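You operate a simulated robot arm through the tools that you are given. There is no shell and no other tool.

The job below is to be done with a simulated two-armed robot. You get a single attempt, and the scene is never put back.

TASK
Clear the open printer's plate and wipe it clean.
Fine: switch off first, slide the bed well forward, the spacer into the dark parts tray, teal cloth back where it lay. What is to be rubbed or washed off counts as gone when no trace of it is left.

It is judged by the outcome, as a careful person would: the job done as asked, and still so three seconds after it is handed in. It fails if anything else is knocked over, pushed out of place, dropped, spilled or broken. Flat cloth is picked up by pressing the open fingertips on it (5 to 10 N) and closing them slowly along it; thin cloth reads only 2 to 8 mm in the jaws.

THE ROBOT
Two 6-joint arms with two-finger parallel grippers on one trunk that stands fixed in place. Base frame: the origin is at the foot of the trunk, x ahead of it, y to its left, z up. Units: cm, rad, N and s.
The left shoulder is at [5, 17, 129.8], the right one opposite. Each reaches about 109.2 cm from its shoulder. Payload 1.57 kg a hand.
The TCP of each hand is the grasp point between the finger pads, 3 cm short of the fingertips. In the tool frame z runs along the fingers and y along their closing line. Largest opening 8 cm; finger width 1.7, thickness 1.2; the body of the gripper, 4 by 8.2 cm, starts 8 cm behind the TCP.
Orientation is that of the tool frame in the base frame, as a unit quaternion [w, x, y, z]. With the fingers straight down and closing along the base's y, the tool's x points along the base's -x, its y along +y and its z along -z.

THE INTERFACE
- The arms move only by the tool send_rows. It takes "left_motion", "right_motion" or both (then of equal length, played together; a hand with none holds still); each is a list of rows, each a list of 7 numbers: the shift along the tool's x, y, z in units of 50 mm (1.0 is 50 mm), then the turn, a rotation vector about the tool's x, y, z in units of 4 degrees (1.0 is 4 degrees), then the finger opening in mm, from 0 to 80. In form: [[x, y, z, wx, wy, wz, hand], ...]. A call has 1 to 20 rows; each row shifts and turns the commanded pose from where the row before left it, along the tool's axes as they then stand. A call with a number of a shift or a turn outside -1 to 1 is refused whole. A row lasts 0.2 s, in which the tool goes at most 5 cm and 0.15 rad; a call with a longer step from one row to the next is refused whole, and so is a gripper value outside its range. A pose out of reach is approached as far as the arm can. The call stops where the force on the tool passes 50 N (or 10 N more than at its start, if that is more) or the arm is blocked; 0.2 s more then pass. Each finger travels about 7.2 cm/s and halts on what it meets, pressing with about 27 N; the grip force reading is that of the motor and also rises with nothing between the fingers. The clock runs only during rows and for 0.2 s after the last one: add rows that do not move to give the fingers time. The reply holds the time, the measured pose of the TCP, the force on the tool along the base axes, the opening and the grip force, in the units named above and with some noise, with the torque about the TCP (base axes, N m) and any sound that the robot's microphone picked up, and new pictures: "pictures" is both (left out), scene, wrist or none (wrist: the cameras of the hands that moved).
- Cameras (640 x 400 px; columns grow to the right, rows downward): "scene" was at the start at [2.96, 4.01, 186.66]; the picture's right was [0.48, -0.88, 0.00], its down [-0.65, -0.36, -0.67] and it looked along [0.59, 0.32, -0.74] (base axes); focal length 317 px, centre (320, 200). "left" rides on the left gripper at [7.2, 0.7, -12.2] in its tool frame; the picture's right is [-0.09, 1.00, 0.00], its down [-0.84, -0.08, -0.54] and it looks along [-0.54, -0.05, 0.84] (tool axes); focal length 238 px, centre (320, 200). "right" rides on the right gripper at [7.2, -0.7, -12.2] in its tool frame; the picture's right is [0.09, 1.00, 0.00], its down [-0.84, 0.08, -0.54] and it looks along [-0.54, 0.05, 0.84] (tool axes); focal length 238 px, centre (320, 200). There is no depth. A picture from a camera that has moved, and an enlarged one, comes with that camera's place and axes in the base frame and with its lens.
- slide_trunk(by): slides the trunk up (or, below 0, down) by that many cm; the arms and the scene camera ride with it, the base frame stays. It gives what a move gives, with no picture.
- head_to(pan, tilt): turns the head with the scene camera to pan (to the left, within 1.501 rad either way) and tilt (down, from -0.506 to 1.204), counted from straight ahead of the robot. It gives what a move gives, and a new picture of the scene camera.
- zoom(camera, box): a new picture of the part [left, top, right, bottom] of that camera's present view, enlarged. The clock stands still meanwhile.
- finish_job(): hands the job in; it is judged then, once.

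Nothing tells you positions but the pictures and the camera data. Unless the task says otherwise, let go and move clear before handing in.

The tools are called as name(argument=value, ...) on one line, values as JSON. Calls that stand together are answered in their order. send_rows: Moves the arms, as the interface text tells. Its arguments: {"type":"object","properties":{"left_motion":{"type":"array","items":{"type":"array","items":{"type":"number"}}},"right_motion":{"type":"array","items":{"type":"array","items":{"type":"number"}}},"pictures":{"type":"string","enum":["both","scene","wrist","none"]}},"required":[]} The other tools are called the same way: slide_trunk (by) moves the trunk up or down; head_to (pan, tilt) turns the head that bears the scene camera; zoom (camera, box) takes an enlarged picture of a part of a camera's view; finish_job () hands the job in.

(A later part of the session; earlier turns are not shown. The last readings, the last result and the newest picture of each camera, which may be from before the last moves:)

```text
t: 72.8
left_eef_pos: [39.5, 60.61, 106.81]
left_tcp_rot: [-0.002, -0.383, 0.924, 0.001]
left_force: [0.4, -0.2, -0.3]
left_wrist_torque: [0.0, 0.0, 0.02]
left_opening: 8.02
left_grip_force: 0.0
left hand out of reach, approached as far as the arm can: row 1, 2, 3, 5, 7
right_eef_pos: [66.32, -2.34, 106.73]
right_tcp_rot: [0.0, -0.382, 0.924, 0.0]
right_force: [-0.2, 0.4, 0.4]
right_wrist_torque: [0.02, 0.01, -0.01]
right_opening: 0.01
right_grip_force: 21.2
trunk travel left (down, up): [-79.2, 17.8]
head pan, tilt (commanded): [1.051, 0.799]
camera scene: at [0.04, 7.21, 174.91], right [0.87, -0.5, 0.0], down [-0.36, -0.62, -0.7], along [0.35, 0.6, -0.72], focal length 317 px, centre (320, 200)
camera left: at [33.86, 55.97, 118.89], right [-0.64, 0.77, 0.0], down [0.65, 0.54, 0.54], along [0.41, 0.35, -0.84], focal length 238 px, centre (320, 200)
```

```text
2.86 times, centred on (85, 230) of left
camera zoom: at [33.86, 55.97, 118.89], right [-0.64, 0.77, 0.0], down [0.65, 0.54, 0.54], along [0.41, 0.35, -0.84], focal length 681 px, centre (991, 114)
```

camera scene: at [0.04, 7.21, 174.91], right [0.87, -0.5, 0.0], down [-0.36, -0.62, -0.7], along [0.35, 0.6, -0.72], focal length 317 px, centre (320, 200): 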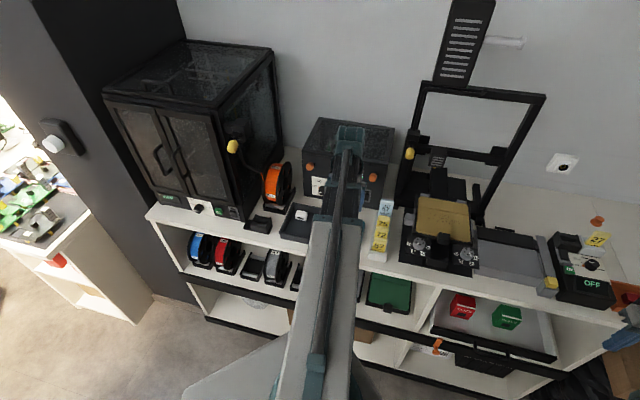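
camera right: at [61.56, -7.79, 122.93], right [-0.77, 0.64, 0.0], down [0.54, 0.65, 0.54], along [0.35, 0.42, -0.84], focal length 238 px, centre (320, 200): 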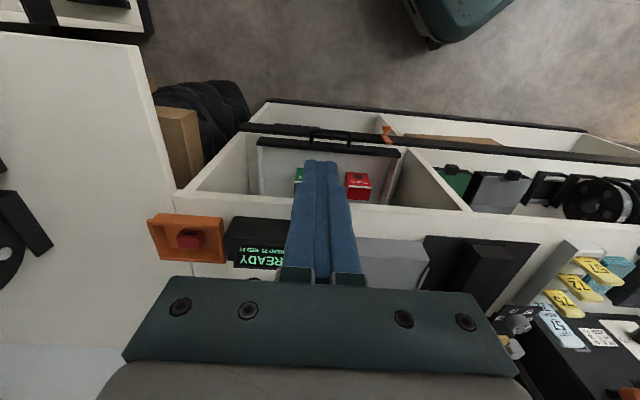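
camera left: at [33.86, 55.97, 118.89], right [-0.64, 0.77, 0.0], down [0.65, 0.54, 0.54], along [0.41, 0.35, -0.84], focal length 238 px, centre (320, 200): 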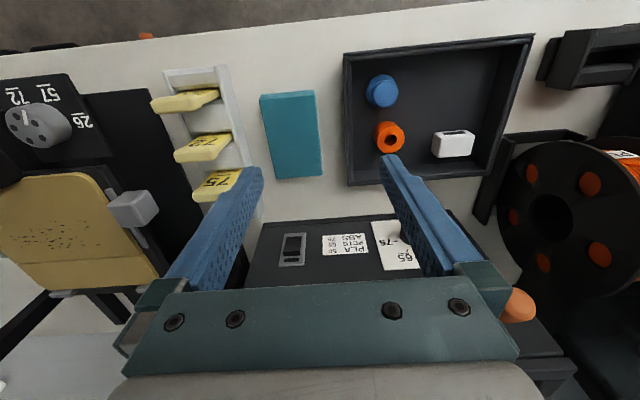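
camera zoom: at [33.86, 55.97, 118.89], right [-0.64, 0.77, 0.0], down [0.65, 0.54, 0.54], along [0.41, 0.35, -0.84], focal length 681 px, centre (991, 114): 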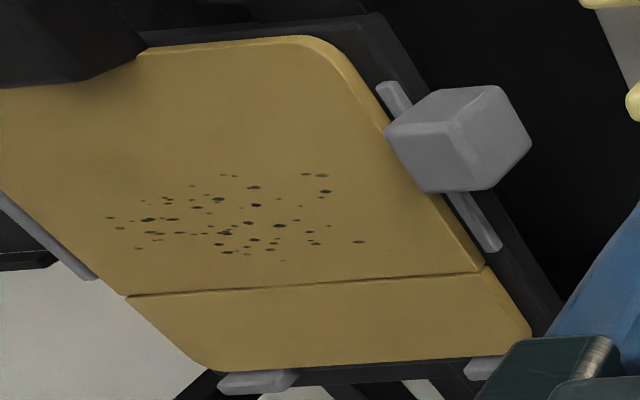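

The cloth lies as a 6.2 × 9.9 cm folded pad, centre about (43.1, 59.8), aligned with the bench. I go above its centre with the fingers 38 mm apart.

send_rows(left_motion=[[-0.197, -0.312, 0, 0, 0, 0, 60], [-0.197, -0.312, 0, 0, 0, 0, 38], [0, 0, 0, 0, 0, 0, 38], [0, 0, 0, 0, 0, 0, 38]], pictures="none")

slide_trunk(by=-8)

zoom(camera="left", box=[160, 0, 480, 240])

```text
t: 73.8
left_eef_pos: [43.11, 59.57, 106.73]
left_tcp_rot: [0.0, -0.383, 0.924, 0.001]
left_force: [-1.2, -0.3, 0.7]
left_wrist_torque: [0.0, -0.03, 0.0]
left_opening: 3.79
left_grip_force: 0.1
right_eef_pos: [66.25, -2.26, 106.78]
right_tcp_rot: [-0.001, -0.383, 0.924, 0.0]
right_force: [-0.1, -0.2, 0.6]
right_wrist_torque: [0.0, -0.04, -0.02]
right_opening: 0.0
right_grip_force: 21.6
trunk travel left (down, up): [-79.2, 17.8]
head pan, tilt (commanded): [1.051, 0.799]
```

```text
t: 75.0
left_eef_pos: [42.88, 59.62, 98.61]
left_tcp_rot: [-0.001, -0.384, 0.923, 0.001]
left_force: [-0.7, -0.8, -0.5]
left_wrist_torque: [-0.02, 0.01, 0.02]
left_opening: 3.79
left_grip_force: 0.1
right_eef_pos: [66.22, -2.28, 98.66]
right_tcp_rot: [0.0, -0.382, 0.924, 0.0]
right_force: [-0.4, -0.2, -0.1]
right_wrist_torque: [-0.02, -0.03, 0.01]
right_opening: 0.01
right_grip_force: 21.0
trunk travel left (down, up): [-71.2, 25.8]
head pan, tilt (commanded): [1.051, 0.799]
```

```text
1.67 times, centred on (320, 120) of left
camera zoom: at [37.45, 55.04, 110.88], right [-0.64, 0.77, 0.0], down [0.65, 0.54, 0.54], along [0.42, 0.35, -0.84], focal length 397 px, centre (320, 333)
```

zoom: 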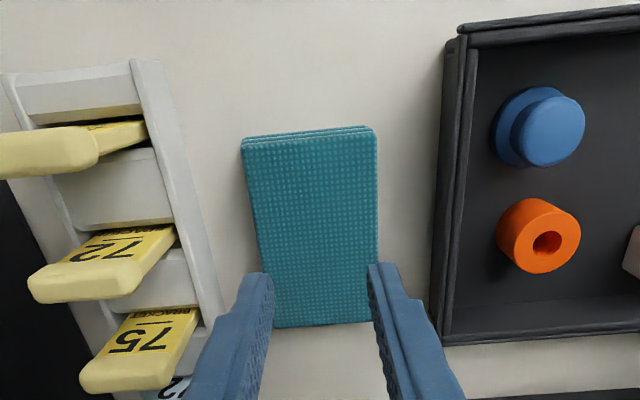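

slide_trunk(by=-4.3)

zoom(camera="left", box=[200, 60, 440, 240])

slide_trunk(by=-0.3)

```text
t: 75.8
left_eef_pos: [43.16, 59.68, 94.43]
left_tcp_rot: [-0.001, -0.384, 0.923, 0.0]
left_force: [1.7, 2.2, 12.1]
left_wrist_torque: [0.04, -0.07, 0.02]
left_opening: 3.82
left_grip_force: 0.0
right_eef_pos: [66.2, -2.37, 94.43]
right_tcp_rot: [0.0, -0.382, 0.924, 0.0]
right_force: [0.4, -0.1, 0.7]
right_wrist_torque: [0.02, -0.02, 0.01]
right_opening: 0.0
right_grip_force: 21.7
trunk travel left (down, up): [-66.9, 30.1]
head pan, tilt (commanded): [1.051, 0.799]
```

```text
2.22 times, centred on (320, 150) of left
camera zoom: at [37.45, 55.01, 106.63], right [-0.64, 0.77, 0.0], down [0.65, 0.54, 0.54], along [0.42, 0.35, -0.84], focal length 530 px, centre (320, 311)
```

zoom: 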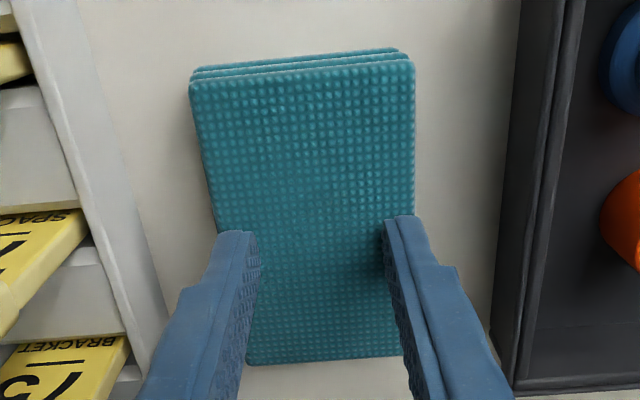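

```text
t: 76.3
left_eef_pos: [43.1, 59.67, 94.42]
left_tcp_rot: [0.002, -0.384, 0.924, 0.002]
left_force: [-0.5, 0.1, 35.3]
left_wrist_torque: [-0.15, -0.03, 0.0]
left_opening: 3.81
left_grip_force: 0.1
right_eef_pos: [66.15, -2.5, 94.33]
right_tcp_rot: [0.001, -0.383, 0.924, 0.0]
right_force: [-0.2, -0.1, -0.9]
right_wrist_torque: [0.0, 0.03, -0.01]
right_opening: 0.01
right_grip_force: 21.5
trunk travel left (down, up): [-66.7, 30.3]
head pan, tilt (commanded): [1.051, 0.799]
stopped: the force on the tool passed its limit at 54 N (the readings are from after the stop); the commanded pose is now the measured one
```

The cloth top is at z≈91.4 and I'm pressing too hard; I ease back to about 5–10 N.

slide_trunk(by=0.22)

```text
t: 76.8
left_eef_pos: [43.17, 59.69, 94.33]
left_tcp_rot: [0.002, -0.384, 0.923, 0.002]
left_force: [-3.7, -3.3, 9.1]
left_wrist_torque: [-0.19, 0.05, -0.02]
left_opening: 3.8
left_grip_force: 0.1
right_eef_pos: [66.25, -2.43, 94.37]
right_tcp_rot: [0.001, -0.382, 0.924, 0.0]
right_force: [0.1, -0.1, 0.2]
right_wrist_torque: [-0.01, 0.0, -0.03]
right_opening: 0.03
right_grip_force: 21.2
trunk travel left (down, up): [-67.0, 30.0]
head pan, tilt (commanded): [1.051, 0.799]
```

Pressing at about 9 N; now closing slowly along the cloth.

send_rows(left_motion=[[0, 0, 0, 0, 0, 0, 36], [0, 0, 0, 0, 0, 0, 34], [0, 0, 0, 0, 0, 0, 32], [0, 0, 0, 0, 0, 0, 30], [0, 0, 0, 0, 0, 0, 28], [0, 0, 0, 0, 0, 0, 26], [0, 0, 0, 0, 0, 0, 24], [0, 0, 0, 0, 0, 0, 22], [0, 0, 0, 0, 0, 0, 20], [0, 0, 0, 0, 0, 0, 18], [0, 0, 0, 0, 0, 0, 16], [0, 0, 0, 0, 0, 0, 14], [0, 0, 0, 0, 0, 0, 12], [0, 0, 0, 0, 0, 0, 10], [0, 0, 0, 0, 0, 0, 8], [0, 0, 0, 0, 0, 0, 6], [0, 0, 0, 0, 0, 0, 4], [0, 0, 0, 0, 0, 0, 2], [0, 0, 0, 0, 0, 0, 0], [0, 0, 0, 0, 0, 0, 0]], pictures="wrist")

```text
t: 81.0
left_eef_pos: [43.09, 59.81, 94.44]
left_tcp_rot: [0.002, -0.384, 0.923, 0.002]
left_force: [-0.3, -1.4, 7.6]
left_wrist_torque: [-0.03, 0.03, 0.01]
left_opening: 0.01
left_grip_force: 21.3
right_eef_pos: [66.23, -2.27, 94.41]
right_tcp_rot: [0.0, -0.383, 0.924, 0.0]
right_force: [0.3, -0.3, 0.6]
right_wrist_torque: [0.01, 0.0, -0.01]
right_opening: 0.0
right_grip_force: 21.2
trunk travel left (down, up): [-67.0, 30.0]
head pan, tilt (commanded): [1.051, 0.799]
camera left: at [37.49, 55.09, 106.61], right [-0.64, 0.77, 0.0], down [0.65, 0.54, 0.54], along [0.42, 0.35, -0.84], focal length 238 px, centre (320, 200)
```

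left: 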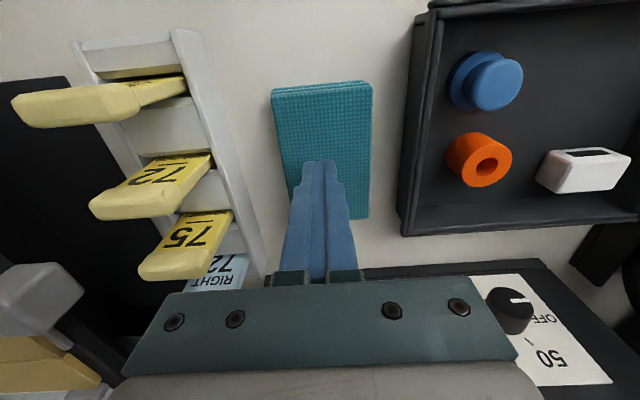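

The pad did not bunch: it is a folded pad about 6 cm wide and 2.4 cm thick, so I'll grip it by its sides instead. I lift off and check how the pad lies.

slide_trunk(by=3)

send_rows(left_motion=[[0, 0, 0, 0, 0, 0, 30], [0, 0, 0, 0, 0, 0, 60], [0, 0, 0, 0, 0, 0, 74], [0, 0, 0, 0, 0, 0, 74]], pictures="wrist")

zoom(camera="left", box=[200, 40, 440, 240])

```text
t: 81.8
left_eef_pos: [43.19, 59.74, 97.39]
left_tcp_rot: [0.002, -0.384, 0.923, 0.001]
left_force: [-0.7, -0.7, -0.1]
left_wrist_torque: [0.0, -0.02, -0.02]
left_opening: 0.0
left_grip_force: 21.7
right_eef_pos: [66.24, -2.28, 97.3]
right_tcp_rot: [0.0, -0.383, 0.924, 0.0]
right_force: [-0.7, 0.0, 0.2]
right_wrist_torque: [-0.02, 0.01, 0.02]
right_opening: 0.01
right_grip_force: 20.8
trunk travel left (down, up): [-70.0, 27.0]
head pan, tilt (commanded): [1.051, 0.799]
```

```text
t: 82.8
left_eef_pos: [43.05, 59.65, 97.44]
left_tcp_rot: [0.001, -0.383, 0.924, 0.001]
left_force: [0.2, 0.1, -0.5]
left_wrist_torque: [0.01, 0.01, 0.05]
left_opening: 7.44
left_grip_force: 0.1
right_eef_pos: [66.16, -2.32, 97.39]
right_tcp_rot: [0.0, -0.383, 0.924, 0.0]
right_force: [-1.0, -0.3, 0.4]
right_wrist_torque: [0.0, 0.01, 0.01]
right_opening: 0.0
right_grip_force: 20.8
trunk travel left (down, up): [-70.0, 27.0]
head pan, tilt (commanded): [1.051, 0.799]
camera left: at [37.54, 55.14, 109.57], right [-0.64, 0.77, 0.0], down [0.65, 0.54, 0.54], along [0.42, 0.35, -0.84], focal length 238 px, centre (320, 200)
```

left: 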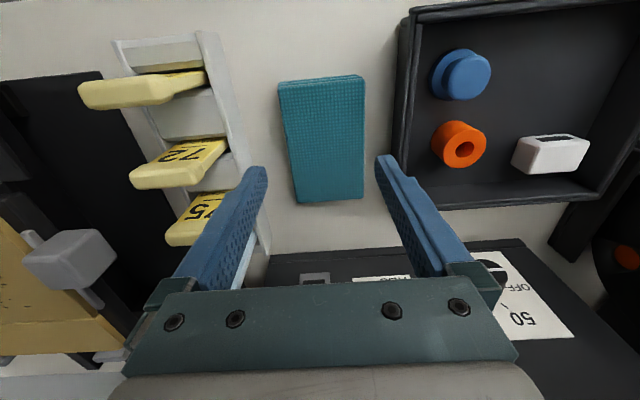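

```text
2.00 times, centred on (320, 140) of left
camera zoom: at [37.54, 55.14, 109.57], right [-0.64, 0.77, 0.0], down [0.65, 0.54, 0.54], along [0.42, 0.35, -0.84], focal length 477 px, centre (320, 320)
```

zoom: 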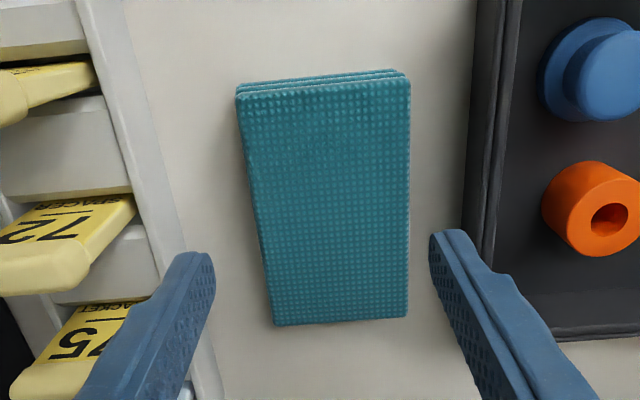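

The pad is undisturbed but about 0.5 cm left of my finger centre. I shift over and lower around its sides.

send_rows(left_motion=[[0, 0.1, 0, 0, 0, 0, 73], [0, 0, 0, 0, 0, 0, 73]], pictures="none")

slide_trunk(by=-3)

zoom(camera="left", box=[180, 40, 460, 240])

```text
t: 83.4
left_eef_pos: [42.71, 60.13, 97.5]
left_tcp_rot: [0.001, -0.383, 0.924, 0.001]
left_force: [0.1, -0.1, 0.5]
left_wrist_torque: [-0.04, 0.0, -0.06]
left_opening: 7.29
left_grip_force: 0.1
right_eef_pos: [66.15, -2.18, 97.35]
right_tcp_rot: [0.001, -0.382, 0.924, 0.0]
right_force: [-0.5, 0.2, -0.1]
right_wrist_torque: [-0.02, 0.01, 0.0]
right_opening: 0.01
right_grip_force: 21.5
trunk travel left (down, up): [-70.0, 27.0]
head pan, tilt (commanded): [1.051, 0.799]
```

```text
t: 84.1
left_eef_pos: [42.73, 60.1, 94.5]
left_tcp_rot: [0.001, -0.384, 0.923, 0.001]
left_force: [-0.3, 0.3, 0.4]
left_wrist_torque: [0.03, 0.0, 0.0]
left_opening: 7.29
left_grip_force: 0.2
right_eef_pos: [66.2, -2.16, 94.42]
right_tcp_rot: [0.0, -0.382, 0.924, 0.0]
right_force: [0.1, -0.8, 0.9]
right_wrist_torque: [0.0, -0.02, 0.01]
right_opening: 0.0
right_grip_force: 21.4
trunk travel left (down, up): [-67.0, 30.0]
head pan, tilt (commanded): [1.051, 0.799]
```

```text
2.00 times, centred on (320, 140) of left
camera zoom: at [37.16, 55.49, 106.57], right [-0.64, 0.77, 0.0], down [0.65, 0.54, 0.54], along [0.42, 0.35, -0.84], focal length 477 px, centre (320, 320)
```

zoom: 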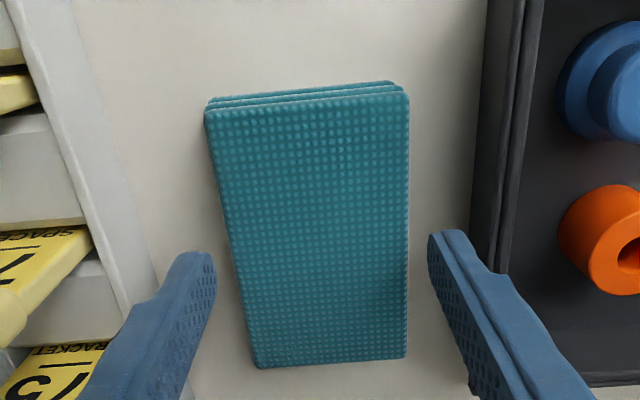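

slide_trunk(by=-1.2)

```text
t: 84.7
left_eef_pos: [42.85, 60.24, 93.23]
left_tcp_rot: [0.001, -0.384, 0.923, 0.001]
left_force: [-0.6, 0.4, -0.9]
left_wrist_torque: [-0.02, -0.02, 0.0]
left_opening: 7.3
left_grip_force: 0.0
right_eef_pos: [66.22, -2.3, 93.3]
right_tcp_rot: [0.0, -0.383, 0.924, 0.0]
right_force: [-0.1, 0.1, -0.3]
right_wrist_torque: [-0.01, -0.01, 0.01]
right_opening: 0.0
right_grip_force: 21.5
trunk travel left (down, up): [-65.8, 31.2]
head pan, tilt (commanded): [1.051, 0.799]
```

slide_trunk(by=-0.4)

zoom(camera="left", box=[180, 40, 460, 240])

```text
t: 85.3
left_eef_pos: [42.7, 60.02, 92.83]
left_tcp_rot: [0.002, -0.384, 0.923, 0.001]
left_force: [0.0, -1.3, -0.9]
left_wrist_torque: [0.01, 0.01, 0.0]
left_opening: 7.3
left_grip_force: 0.1
right_eef_pos: [66.2, -2.28, 92.85]
right_tcp_rot: [-0.001, -0.383, 0.924, 0.0]
right_force: [-0.4, -0.3, 0.5]
right_wrist_torque: [-0.02, -0.02, 0.01]
right_opening: 0.0
right_grip_force: 21.0
trunk travel left (down, up): [-65.4, 31.6]
head pan, tilt (commanded): [1.051, 0.799]
```

```text
2.00 times, centred on (320, 140) of left
camera zoom: at [37.16, 55.49, 104.97], right [-0.64, 0.77, 0.0], down [0.65, 0.54, 0.54], along [0.42, 0.35, -0.84], focal length 477 px, centre (320, 320)
```

zoom: 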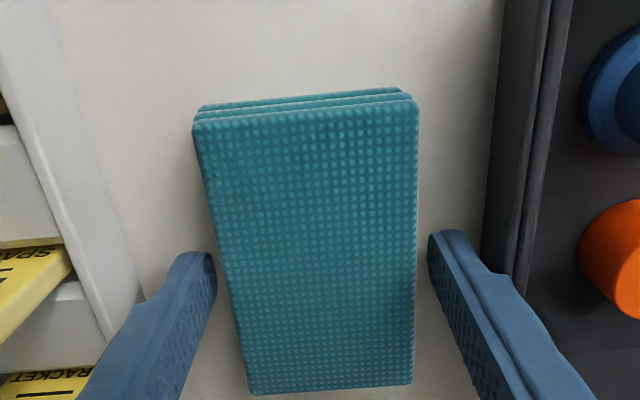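

send_rows(left_motion=[[0, 0, 0, 0, 0, 0, 70], [0, 0, 0, 0, 0, 0, 67], [0, 0, 0, 0, 0, 0, 64], [0, 0, 0, 0, 0, 0, 61], [0, 0, 0, 0, 0, 0, 58], [0, 0, 0, 0, 0, 0, 55], [0, 0, 0, 0, 0, 0, 55]], pictures="wrist")

zoom(camera="left", box=[180, 40, 460, 240])

```text
t: 86.9
left_eef_pos: [42.75, 60.13, 92.82]
left_tcp_rot: [0.001, -0.383, 0.924, 0.001]
left_force: [0.1, 0.5, -0.3]
left_wrist_torque: [-0.01, 0.0, 0.01]
left_opening: 6.39
left_grip_force: 26.7
right_eef_pos: [66.13, -2.31, 92.87]
right_tcp_rot: [0.0, -0.383, 0.924, 0.0]
right_force: [-0.2, -0.5, 0.7]
right_wrist_torque: [0.01, -0.02, 0.0]
right_opening: 0.01
right_grip_force: 21.3
trunk travel left (down, up): [-65.4, 31.6]
head pan, tilt (commanded): [1.051, 0.799]
camera left: at [37.17, 55.49, 104.97], right [-0.64, 0.77, 0.0], down [0.65, 0.54, 0.54], along [0.42, 0.35, -0.84], focal length 238 px, centre (320, 200)
```

left: 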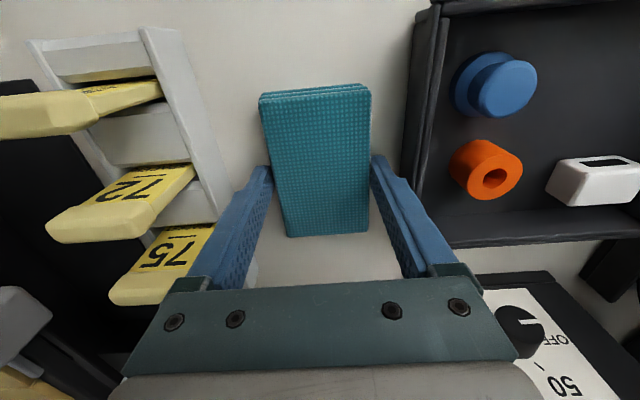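

```text
2.00 times, centred on (320, 140) of left
camera zoom: at [37.17, 55.49, 104.97], right [-0.64, 0.77, 0.0], down [0.65, 0.54, 0.54], along [0.42, 0.35, -0.84], focal length 477 px, centre (320, 320)
```

zoom: 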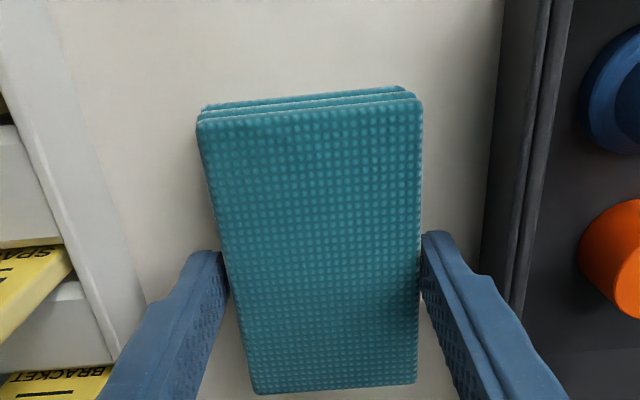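

Gripped by the sides at 6.4 cm. I lift a little and check the hold.

slide_trunk(by=2)

zoom(camera="left", box=[160, 20, 480, 240])

```text
t: 87.5
left_eef_pos: [42.81, 60.15, 94.8]
left_tcp_rot: [0.001, -0.384, 0.923, 0.002]
left_force: [0.1, 0.2, -0.6]
left_wrist_torque: [0.02, 0.01, -0.02]
left_opening: 6.38
left_grip_force: 26.9
right_eef_pos: [66.25, -2.26, 94.86]
right_tcp_rot: [0.0, -0.383, 0.924, 0.001]
right_force: [1.1, 0.1, -0.7]
right_wrist_torque: [0.01, -0.01, 0.03]
right_opening: 0.01
right_grip_force: 21.1
trunk travel left (down, up): [-67.4, 29.6]
head pan, tilt (commanded): [1.051, 0.799]
```

```text
1.82 times, centred on (320, 130) of left
camera zoom: at [37.18, 55.5, 106.96], right [-0.64, 0.77, 0.0], down [0.65, 0.54, 0.54], along [0.42, 0.35, -0.84], focal length 433 px, centre (320, 327)
```

zoom: 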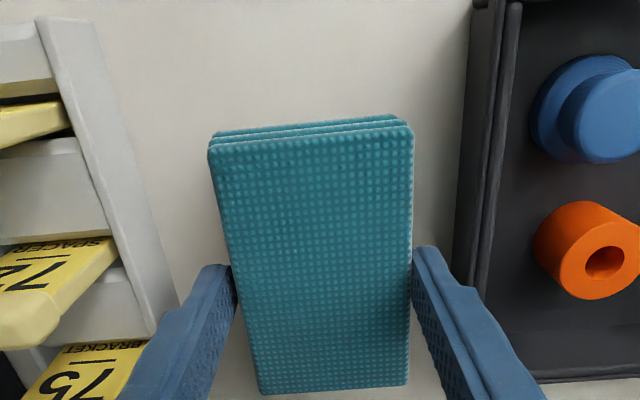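

The pad is held firmly. I lift it and carry it over the cards to the plate.

slide_trunk(by=14)

send_rows(left_motion=[[-0.167, -0.786, 0, 0, 0, 0, 55], [-0.167, -0.786, 0, 0, 0, 0, 55], [-0.167, -0.786, 0, 0, 0, 0, 55], [-0.167, -0.786, 0, 0, 0, 0, 55], [-0.167, -0.786, 0, 0, 0, 0, 55], [-0.167, -0.786, 0, 0, 0, 0, 55], [-0.167, -0.786, 0, 0, 0, 0, 55], [0, 0, 0, 0, 0, 0, 55]], pictures="both")

```text
t: 89.2
left_eef_pos: [42.7, 60.07, 108.83]
left_tcp_rot: [0.001, -0.384, 0.923, 0.001]
left_force: [0.2, 0.3, -0.3]
left_wrist_torque: [-0.02, 0.02, -0.01]
left_opening: 6.4
left_grip_force: 27.0
right_eef_pos: [66.27, -2.38, 108.74]
right_tcp_rot: [0.0, -0.383, 0.924, 0.0]
right_force: [-0.9, 0.4, 0.1]
right_wrist_torque: [-0.01, 0.02, 0.02]
right_opening: 0.0
right_grip_force: 21.0
trunk travel left (down, up): [-81.4, 15.6]
head pan, tilt (commanded): [1.051, 0.799]
```

```text
t: 91.0
left_eef_pos: [66.26, 44.84, 108.85]
left_tcp_rot: [0.002, -0.384, 0.923, 0.001]
left_force: [0.3, -0.1, -0.1]
left_wrist_torque: [0.02, 0.02, 0.0]
left_opening: 6.4
left_grip_force: 26.7
right_eef_pos: [66.22, -2.29, 108.92]
right_tcp_rot: [0.0, -0.383, 0.924, 0.001]
right_force: [0.1, -0.1, -0.6]
right_wrist_torque: [-0.02, 0.01, -0.01]
right_opening: 0.0
right_grip_force: 20.6
trunk travel left (down, up): [-81.4, 15.6]
head pan, tilt (commanded): [1.051, 0.799]
camera scene: at [0.02, 7.23, 177.03], right [0.87, -0.5, 0.0], down [-0.36, -0.62, -0.7], along [0.35, 0.6, -0.72], focal length 317 px, centre (320, 200)
camera left: at [60.62, 40.26, 120.98], right [-0.64, 0.77, 0.0], down [0.65, 0.54, 0.54], along [0.42, 0.35, -0.84], focal length 238 px, centre (320, 200)
```

scene: 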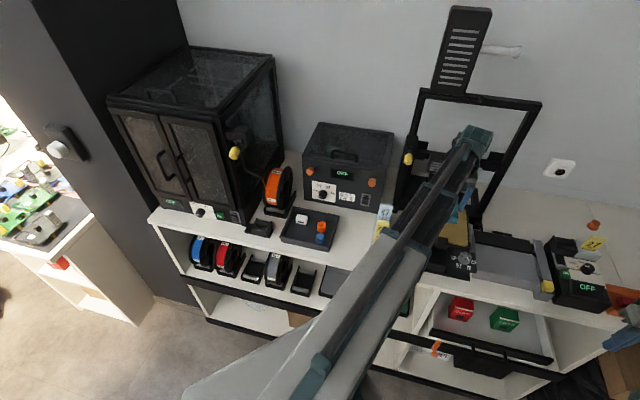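
left: 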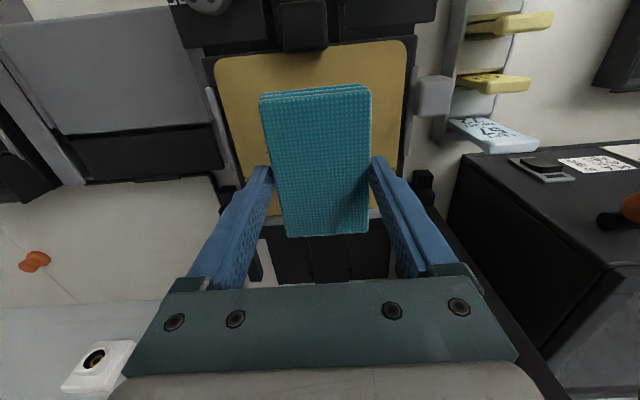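

slide_trunk(by=-5.5)

zoom(camera="left", box=[160, 0, 480, 240])

head_to(pan=0.45, tilt=0.75)

zoom(camera="scene", box=[180, 80, 360, 230])

```text
t: 92.0
left_eef_pos: [66.26, 44.94, 103.37]
left_tcp_rot: [0.001, -0.383, 0.924, 0.002]
left_force: [0.4, -0.4, 0.4]
left_wrist_torque: [-0.02, -0.02, -0.01]
left_opening: 6.4
left_grip_force: 26.8
right_eef_pos: [66.19, -2.3, 103.25]
right_tcp_rot: [0.0, -0.383, 0.924, 0.0]
right_force: [-0.2, -0.6, 0.6]
right_wrist_torque: [0.05, 0.01, -0.01]
right_opening: 0.0
right_grip_force: 21.2
trunk travel left (down, up): [-75.9, 21.1]
head pan, tilt (commanded): [1.051, 0.799]
```

```text
1.67 times, centred on (320, 120) of left
camera zoom: at [60.62, 40.28, 115.48], right [-0.64, 0.77, 0.0], down [0.65, 0.54, 0.54], along [0.42, 0.35, -0.84], focal length 397 px, centre (320, 333)
```

zoom: 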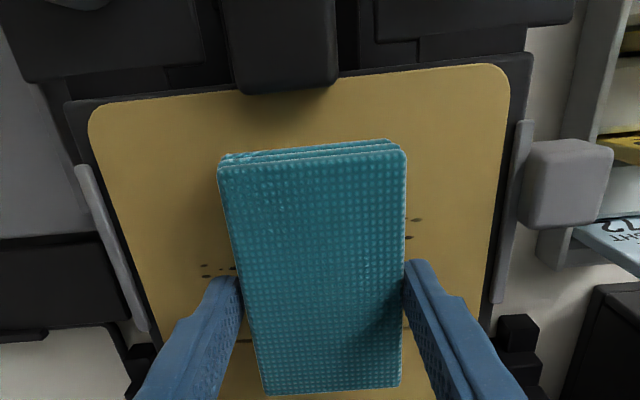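

```text
t: 93.0
left_eef_pos: [66.32, 44.84, 103.38]
left_tcp_rot: [0.002, -0.384, 0.923, 0.001]
left_force: [0.4, 0.3, -0.5]
left_wrist_torque: [0.01, 0.0, 0.01]
left_opening: 6.4
left_grip_force: 27.0
right_eef_pos: [66.2, -2.27, 103.3]
right_tcp_rot: [0.0, -0.383, 0.924, 0.0]
right_force: [0.3, -0.4, 0.1]
right_wrist_torque: [0.03, 0.03, 0.02]
right_opening: 0.0
right_grip_force: 20.8
trunk travel left (down, up): [-75.9, 21.1]
head pan, tilt (commanded): [0.45, 0.75]
camera scene: at [3.51, 3.83, 171.93], right [0.44, -0.9, 0.0], down [-0.61, -0.3, -0.73], along [0.66, 0.32, -0.68], focal length 317 px, centre (320, 200)
```

scene: 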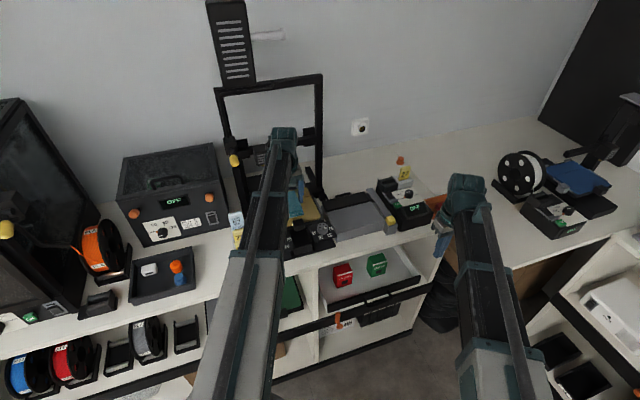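

```text
2.67 times, centred on (270, 155) of scene
camera zoom: at [3.51, 3.83, 171.93], right [0.44, -0.9, 0.0], down [-0.61, -0.3, -0.73], along [0.66, 0.32, -0.68], focal length 845 px, centre (453, 320)
```

zoom: 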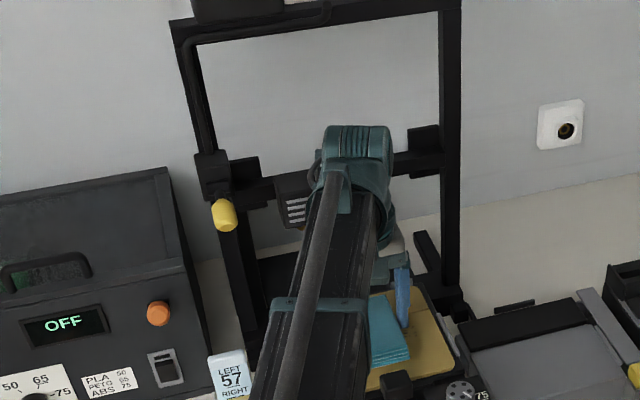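

slide_trunk(by=-0.7)

```text
t: 93.5
left_eef_pos: [66.31, 44.87, 102.65]
left_tcp_rot: [0.001, -0.383, 0.924, 0.001]
left_force: [1.1, 0.2, 0.1]
left_wrist_torque: [-0.01, 0.01, 0.04]
left_opening: 6.39
left_grip_force: 27.2
right_eef_pos: [66.35, -2.26, 102.72]
right_tcp_rot: [-0.001, -0.382, 0.924, 0.0]
right_force: [0.4, 0.4, -0.4]
right_wrist_torque: [0.03, 0.01, 0.02]
right_opening: 0.0
right_grip_force: 21.0
trunk travel left (down, up): [-75.2, 21.8]
head pan, tilt (commanded): [0.45, 0.75]
```

slide_trunk(by=-0.3)

```text
t: 94.0
left_eef_pos: [66.3, 44.8, 102.44]
left_tcp_rot: [0.002, -0.383, 0.924, 0.002]
left_force: [4.7, 1.7, 19.6]
left_wrist_torque: [0.11, -0.28, -0.01]
left_opening: 6.39
left_grip_force: 27.4
right_eef_pos: [66.19, -2.39, 102.39]
right_tcp_rot: [0.0, -0.383, 0.924, 0.0]
right_force: [0.6, -0.2, 0.5]
right_wrist_torque: [-0.01, 0.02, -0.02]
right_opening: 0.02
right_grip_force: 21.8
trunk travel left (down, up): [-74.9, 22.1]
head pan, tilt (commanded): [0.45, 0.75]
```

slide_trunk(by=0.1)

```text
t: 94.5
left_eef_pos: [66.2, 44.82, 102.42]
left_tcp_rot: [0.002, -0.383, 0.924, 0.001]
left_force: [1.7, 2.6, 9.1]
left_wrist_torque: [0.13, -0.18, -0.03]
left_opening: 6.39
left_grip_force: 26.9
right_eef_pos: [66.28, -2.42, 102.5]
right_tcp_rot: [0.0, -0.383, 0.924, 0.0]
right_force: [0.3, -0.3, 0.5]
right_wrist_torque: [-0.01, 0.01, 0.0]
right_opening: 0.0
right_grip_force: 21.3
trunk travel left (down, up): [-75.0, 22.0]
head pan, tilt (commanded): [0.45, 0.75]
```

Pressing at about 9 N on the plate. I start rubbing sideways: first to the right end of the marks.

send_rows(left_motion=[[0, -0.1, 0, 0, 0, 0, 55], [0, -0.12, 0, 0, 0, 0, 55], [0, -0.12, 0, 0, 0, 0, 55], [0, -0.12, 0, 0, 0, 0, 55], [0, -0.1, 0, 0, 0, 0, 55]], pictures="wrist")

```text
t: 95.8
left_eef_pos: [68.39, 43.0, 102.41]
left_tcp_rot: [0.002, -0.383, 0.924, 0.002]
left_force: [-1.6, 1.1, 3.7]
left_wrist_torque: [0.07, 0.06, 0.02]
left_opening: 6.39
left_grip_force: 26.6
right_eef_pos: [66.24, -2.28, 102.53]
right_tcp_rot: [0.0, -0.383, 0.924, 0.0]
right_force: [-0.3, -0.3, 0.4]
right_wrist_torque: [0.0, 0.02, -0.01]
right_opening: 0.0
right_grip_force: 21.5
trunk travel left (down, up): [-75.0, 22.0]
head pan, tilt (commanded): [0.45, 0.75]
camera left: at [62.7, 38.3, 114.6], right [-0.64, 0.77, 0.0], down [0.65, 0.54, 0.54], along [0.42, 0.35, -0.84], focal length 238 px, centre (320, 200)
```

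left: 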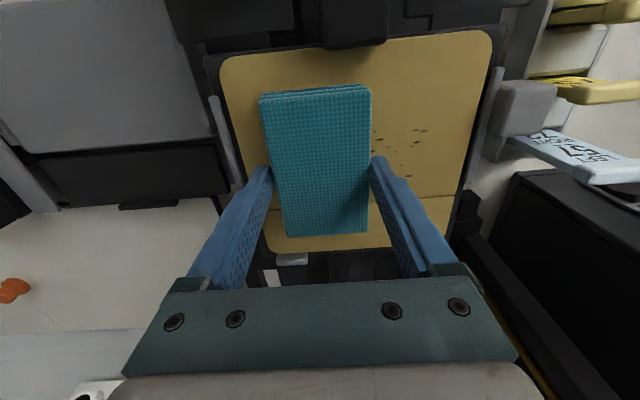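

send_rows(left_motion=[[0, 0.1, 0, 0, 0, 0, 55], [0, 0.12, 0, 0, 0, 0, 55], [0, 0.12, 0, 0, 0, 0, 55], [0, 0.12, 0, 0, 0, 0, 55], [0, 0.12, 0, 0, 0, 0, 55], [0, 0.12, 0, 0, 0, 0, 55], [0, 0.12, 0, 0, 0, 0, 55], [0, 0.12, 0, 0, 0, 0, 55], [0, 0.1, 0, 0, 0, 0, 55]], pictures="wrist")

zoom(camera="left", box=[160, 20, 480, 240])

```text
t: 97.8
left_eef_pos: [64.5, 46.55, 102.4]
left_tcp_rot: [0.002, -0.383, 0.924, 0.002]
left_force: [1.4, -2.0, 4.6]
left_wrist_torque: [-0.16, -0.17, 0.0]
left_opening: 6.39
left_grip_force: 27.2
right_eef_pos: [66.24, -2.35, 102.43]
right_tcp_rot: [0.0, -0.383, 0.924, 0.0]
right_force: [-0.3, 0.3, 0.5]
right_wrist_torque: [0.02, 0.0, -0.01]
right_opening: 0.0
right_grip_force: 21.4
trunk travel left (down, up): [-75.0, 22.0]
head pan, tilt (commanded): [0.45, 0.75]
camera left: at [58.91, 41.9, 114.59], right [-0.64, 0.77, 0.0], down [0.65, 0.54, 0.54], along [0.42, 0.35, -0.84], focal length 238 px, centre (320, 200)
```

left: 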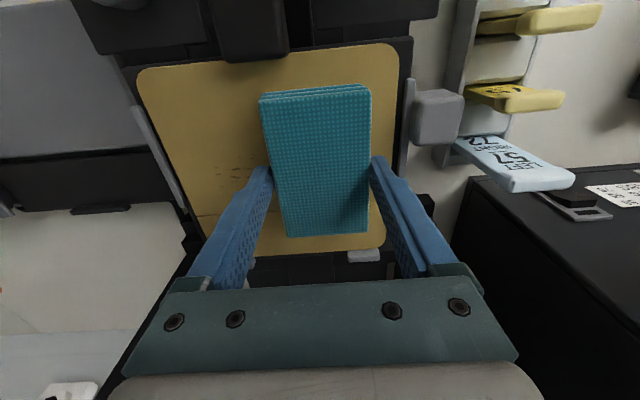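

```text
1.82 times, centred on (320, 130) of left
camera zoom: at [58.91, 41.9, 114.59], right [-0.64, 0.77, 0.0], down [0.65, 0.54, 0.54], along [0.42, 0.35, -0.84], focal length 433 px, centre (320, 327)
```

zoom: 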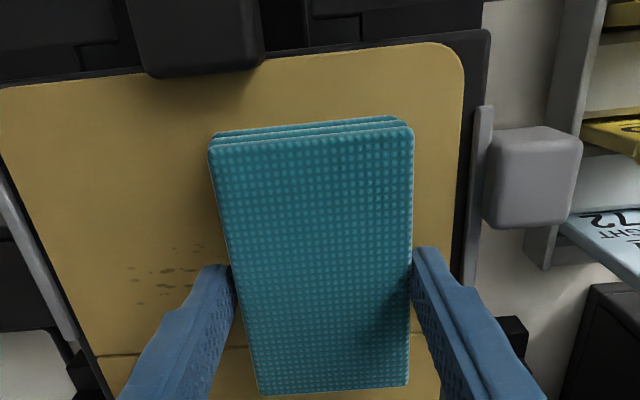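

The marks are fading where wiped. I continue back and forth with a touch more pressure.

slide_trunk(by=-0.05)

send_rows(left_motion=[[0, -0.1, 0, 0, 0, 0, 55], [0, -0.12, 0, 0, 0, 0, 55], [0, -0.12, 0, 0, 0, 0, 55], [0, -0.12, 0, 0, 0, 0, 55], [0, -0.12, 0, 0, 0, 0, 55], [0, -0.12, 0, 0, 0, 0, 55], [0, -0.12, 0, 0, 0, 0, 55], [0, -0.12, 0, 0, 0, 0, 55], [0, -0.12, 0, 0, 0, 0, 55], [0, -0.05, 0, 0, 0, 0, 55]], pictures="none")

send_rows(left_motion=[[0, 0.1, 0, 0, 0, 0, 55], [0, 0.12, 0, 0, 0, 0, 55], [0, 0.12, 0, 0, 0, 0, 55], [0, 0.12, 0, 0, 0, 0, 55], [0, 0.12, 0, 0, 0, 0, 55], [0, 0.12, 0, 0, 0, 0, 55], [0, 0.12, 0, 0, 0, 0, 55], [0, 0.12, 0, 0, 0, 0, 55], [0, 0.12, 0, 0, 0, 0, 55], [0, 0.05, 0, 0, 0, 0, 55]], pictures="wrist")

zoom(camera="left", box=[140, 20, 460, 240])

```text
t: 98.2
left_eef_pos: [64.52, 46.49, 102.45]
left_tcp_rot: [0.002, -0.384, 0.923, 0.001]
left_force: [2.7, -1.4, 11.1]
left_wrist_torque: [-0.12, -0.23, 0.0]
left_opening: 6.4
left_grip_force: 27.0
right_eef_pos: [66.16, -2.27, 102.26]
right_tcp_rot: [0.0, -0.383, 0.924, 0.0]
right_force: [0.7, 0.1, 0.0]
right_wrist_torque: [0.0, 0.01, 0.02]
right_opening: 0.0
right_grip_force: 21.6
trunk travel left (down, up): [-74.9, 22.1]
head pan, tilt (commanded): [0.45, 0.75]
```

```text
t: 100.5
left_eef_pos: [68.38, 42.61, 102.39]
left_tcp_rot: [0.002, -0.383, 0.924, 0.002]
left_force: [-3.3, 2.3, 7.5]
left_wrist_torque: [0.14, 0.18, 0.0]
left_opening: 6.4
left_grip_force: 27.3
right_eef_pos: [66.08, -2.31, 102.51]
right_tcp_rot: [0.0, -0.383, 0.924, 0.0]
right_force: [-0.3, -0.2, -0.9]
right_wrist_torque: [0.01, -0.02, -0.01]
right_opening: 0.01
right_grip_force: 21.3
trunk travel left (down, up): [-74.9, 22.1]
head pan, tilt (commanded): [0.45, 0.75]
```

```text
t: 102.7
left_eef_pos: [64.47, 46.39, 102.4]
left_tcp_rot: [0.001, -0.383, 0.924, 0.002]
left_force: [3.4, -3.3, 7.6]
left_wrist_torque: [-0.21, -0.23, 0.02]
left_opening: 6.39
left_grip_force: 26.8
right_eef_pos: [66.23, -2.35, 102.34]
right_tcp_rot: [0.0, -0.383, 0.924, 0.0]
right_force: [0.3, 0.3, 0.3]
right_wrist_torque: [0.02, 0.01, -0.03]
right_opening: 0.0
right_grip_force: 21.9
trunk travel left (down, up): [-74.9, 22.1]
head pan, tilt (commanded): [0.45, 0.75]
camera left: at [58.87, 41.86, 114.55], right [-0.64, 0.77, 0.0], down [0.65, 0.54, 0.55], along [0.42, 0.35, -0.84], focal length 238 px, centre (320, 200)
```

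left: 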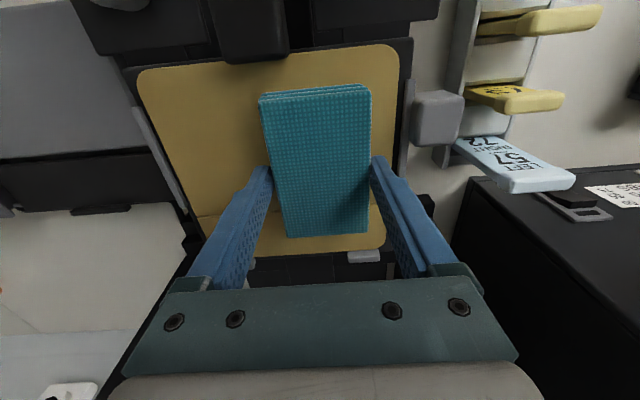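

```text
1.82 times, centred on (300, 130) of left
camera zoom: at [58.87, 41.86, 114.55], right [-0.64, 0.77, 0.0], down [0.65, 0.54, 0.55], along [0.42, 0.35, -0.84], focal length 433 px, centre (356, 327)
```

zoom: 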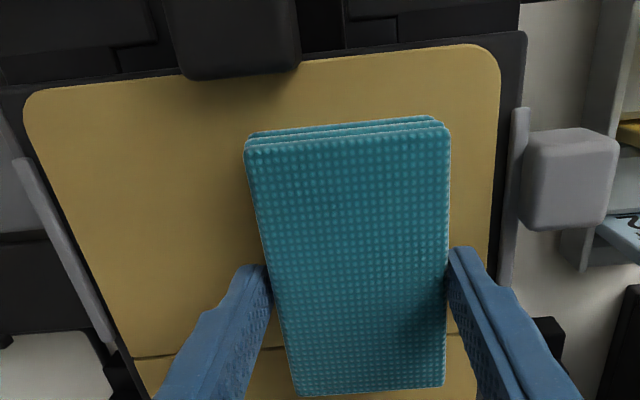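

The right area looks clean already. A few more strokes with small shifts in depth to be thorough, ending on the right to expose the left side.

send_rows(left_motion=[[0.04, -0.1, 0, 0, 0, 0, 55], [0.04, -0.12, 0, 0, 0, 0, 55], [0.02, -0.12, 0, 0, 0, 0, 55], [0, -0.12, 0, 0, 0, 0, 55], [0, -0.12, 0, 0, 0, 0, 55], [0, -0.12, 0, 0, 0, 0, 55], [0, -0.12, 0, 0, 0, 0, 55], [0, -0.12, 0, 0, 0, 0, 55], [0, -0.12, 0, 0, 0, 0, 55], [0, -0.05, 0, 0, 0, 0, 55]], pictures="none")

send_rows(left_motion=[[-0.06, 0.1, 0, 0, 0, 0, 55], [-0.06, 0.12, 0, 0, 0, 0, 55], [-0.06, 0.12, 0, 0, 0, 0, 55], [0, 0.12, 0, 0, 0, 0, 55], [0, 0.12, 0, 0, 0, 0, 55], [0, 0.12, 0, 0, 0, 0, 55], [0, 0.12, 0, 0, 0, 0, 55], [0, 0.12, 0, 0, 0, 0, 55], [0, 0.12, 0, 0, 0, 0, 55], [0, 0.05, 0, 0, 0, 0, 55]], pictures="none")

send_rows(left_motion=[[0.04, -0.1, 0, 0, 0, 0, 55], [0.04, -0.12, 0, 0, 0, 0, 55], [0, -0.12, 0, 0, 0, 0, 55], [0, -0.12, 0, 0, 0, 0, 55], [0, -0.12, 0, 0, 0, 0, 55], [0, -0.12, 0, 0, 0, 0, 55], [0, -0.12, 0, 0, 0, 0, 55], [0, -0.12, 0, 0, 0, 0, 55], [0, -0.12, 0, 0, 0, 0, 55], [0, -0.05, 0, 0, 0, 0, 55]], pictures="wrist")

zoom(camera="left", box=[200, 20, 520, 260])

```text
t: 104.8
left_eef_pos: [68.02, 42.34, 102.51]
left_tcp_rot: [0.001, -0.383, 0.924, 0.002]
left_force: [-1.5, 2.0, 5.4]
left_wrist_torque: [0.13, 0.11, -0.02]
left_opening: 6.39
left_grip_force: 26.5
right_eef_pos: [66.24, -2.31, 102.52]
right_tcp_rot: [0.001, -0.382, 0.924, 0.0]
right_force: [-1.1, 0.0, -0.7]
right_wrist_torque: [0.01, 0.0, 0.02]
right_opening: 0.0
right_grip_force: 21.6
trunk travel left (down, up): [-74.9, 22.1]
head pan, tilt (commanded): [0.45, 0.75]
```

```text
t: 107.0
left_eef_pos: [64.66, 46.77, 102.46]
left_tcp_rot: [0.0, -0.383, 0.924, 0.002]
left_force: [2.7, -2.8, 4.9]
left_wrist_torque: [-0.17, -0.14, 0.02]
left_opening: 6.39
left_grip_force: 27.1
right_eef_pos: [66.27, -2.26, 102.36]
right_tcp_rot: [0.0, -0.383, 0.924, -0.001]
right_force: [-0.8, -0.6, -0.2]
right_wrist_torque: [-0.01, 0.02, 0.01]
right_opening: 0.0
right_grip_force: 20.8
trunk travel left (down, up): [-74.9, 22.1]
head pan, tilt (commanded): [0.45, 0.75]
```

```text
t: 109.2
left_eef_pos: [68.54, 42.58, 102.34]
left_tcp_rot: [0.001, -0.384, 0.923, 0.001]
left_force: [-1.1, 2.2, 3.8]
left_wrist_torque: [0.12, 0.04, -0.03]
left_opening: 6.37
left_grip_force: 26.8
right_eef_pos: [66.28, -2.29, 102.42]
right_tcp_rot: [0.0, -0.382, 0.924, 0.0]
right_force: [0.1, 0.4, -0.3]
right_wrist_torque: [0.03, 0.0, 0.0]
right_opening: 0.0
right_grip_force: 21.0
trunk travel left (down, up): [-74.9, 22.1]
head pan, tilt (commanded): [0.45, 0.75]
camera left: at [62.85, 38.0, 114.54], right [-0.64, 0.77, 0.0], down [0.65, 0.54, 0.54], along [0.42, 0.35, -0.84], focal length 238 px, centre (320, 200)
```

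left: 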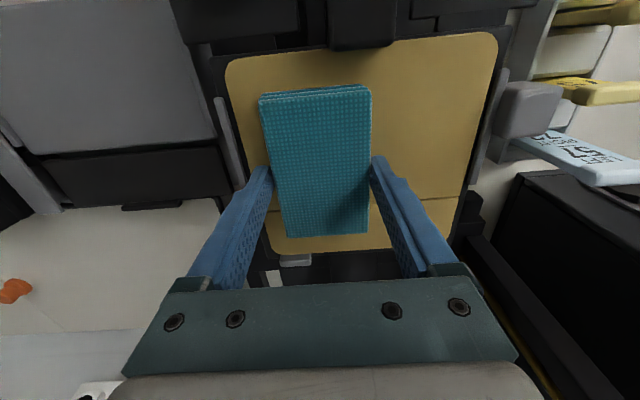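

```text
1.67 times, centred on (360, 140) of left
camera zoom: at [62.85, 38.0, 114.54], right [-0.64, 0.77, 0.0], down [0.65, 0.54, 0.54], along [0.42, 0.35, -0.84], focal length 397 px, centre (253, 300)
```

zoom: 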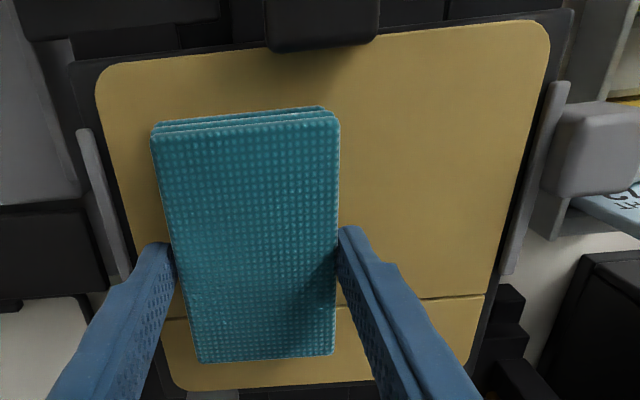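

The exposed plate looks clean. I lift the pad and inspect the whole plate on the way back.

slide_trunk(by=7)

send_rows(left_motion=[[0.3, 0.5, 0, 0, 0, 0, 55], [0.3, 0.6, 0, 0, 0, 0, 55], [0.3, 0.6, 0, 0, 0, 0, 55], [0.0, 0.6, 0, 0, 0, 0, 55], [0.0, 0.6, 0, 0, 0, 0, 55], [0, 0, 0, 0, 0, 0, 55]], pictures="both")

zoom(camera="left", box=[0, 60, 260, 280])

zoom(camera="scene", box=[220, 140, 380, 260])

```text
t: 110.3
left_eef_pos: [68.52, 42.62, 109.36]
left_tcp_rot: [0.001, -0.385, 0.923, 0.002]
left_force: [-0.7, 0.8, -0.7]
left_wrist_torque: [-0.01, -0.04, 0.0]
left_opening: 6.39
left_grip_force: 26.9
right_eef_pos: [66.16, -2.28, 109.38]
right_tcp_rot: [0.0, -0.383, 0.924, 0.001]
right_force: [0.0, -0.3, 0.1]
right_wrist_torque: [-0.01, -0.01, 0.0]
right_opening: 0.0
right_grip_force: 21.2
trunk travel left (down, up): [-81.9, 15.1]
head pan, tilt (commanded): [0.45, 0.75]
```

```text
t: 111.7
left_eef_pos: [55.08, 49.54, 109.37]
left_tcp_rot: [0.001, -0.383, 0.924, 0.002]
left_force: [0.7, 1.0, -0.6]
left_wrist_torque: [0.02, 0.02, -0.01]
left_opening: 6.38
left_grip_force: 27.3
right_eef_pos: [66.3, -2.32, 109.39]
right_tcp_rot: [0.0, -0.383, 0.924, -0.001]
right_force: [0.4, 0.3, -0.4]
right_wrist_torque: [0.02, -0.01, 0.01]
right_opening: 0.01
right_grip_force: 21.5
trunk travel left (down, up): [-81.9, 15.1]
head pan, tilt (commanded): [0.45, 0.75]
camera scene: at [3.54, 3.82, 177.98], right [0.44, -0.9, 0.0], down [-0.61, -0.3, -0.73], along [0.66, 0.32, -0.68], focal length 317 px, centre (320, 200)
camera left: at [49.46, 44.96, 121.51], right [-0.64, 0.77, 0.0], down [0.65, 0.54, 0.54], along [0.42, 0.35, -0.84], focal length 238 px, centre (320, 200)
```

scene: 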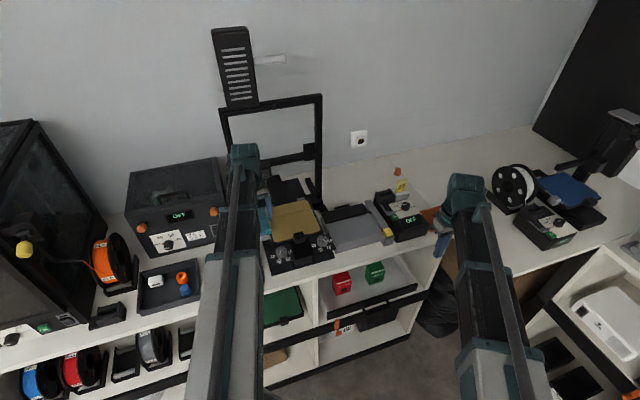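
left: 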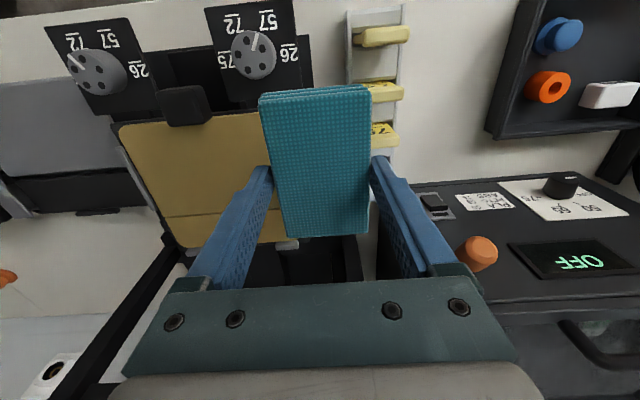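

```text
1.82 times, centred on (130, 170) of left
camera zoom: at [49.46, 44.96, 121.51], right [-0.64, 0.77, 0.0], down [0.65, 0.54, 0.54], along [0.42, 0.35, -0.84], focal length 433 px, centre (666, 254)
```

zoom: 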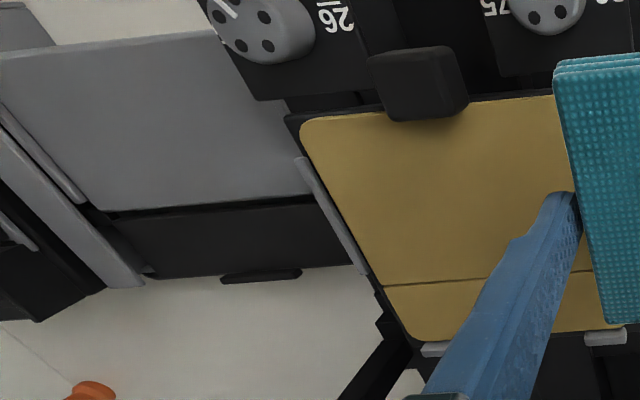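

```text
3.33 times, centred on (300, 200) of scene
camera zoom: at [3.54, 3.82, 177.98], right [0.44, -0.9, 0.0], down [-0.61, -0.3, -0.73], along [0.66, 0.32, -0.68], focal length 1057 px, centre (387, 200)
```

zoom: 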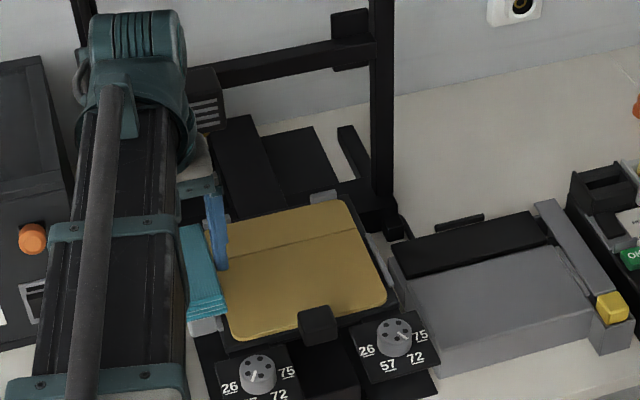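

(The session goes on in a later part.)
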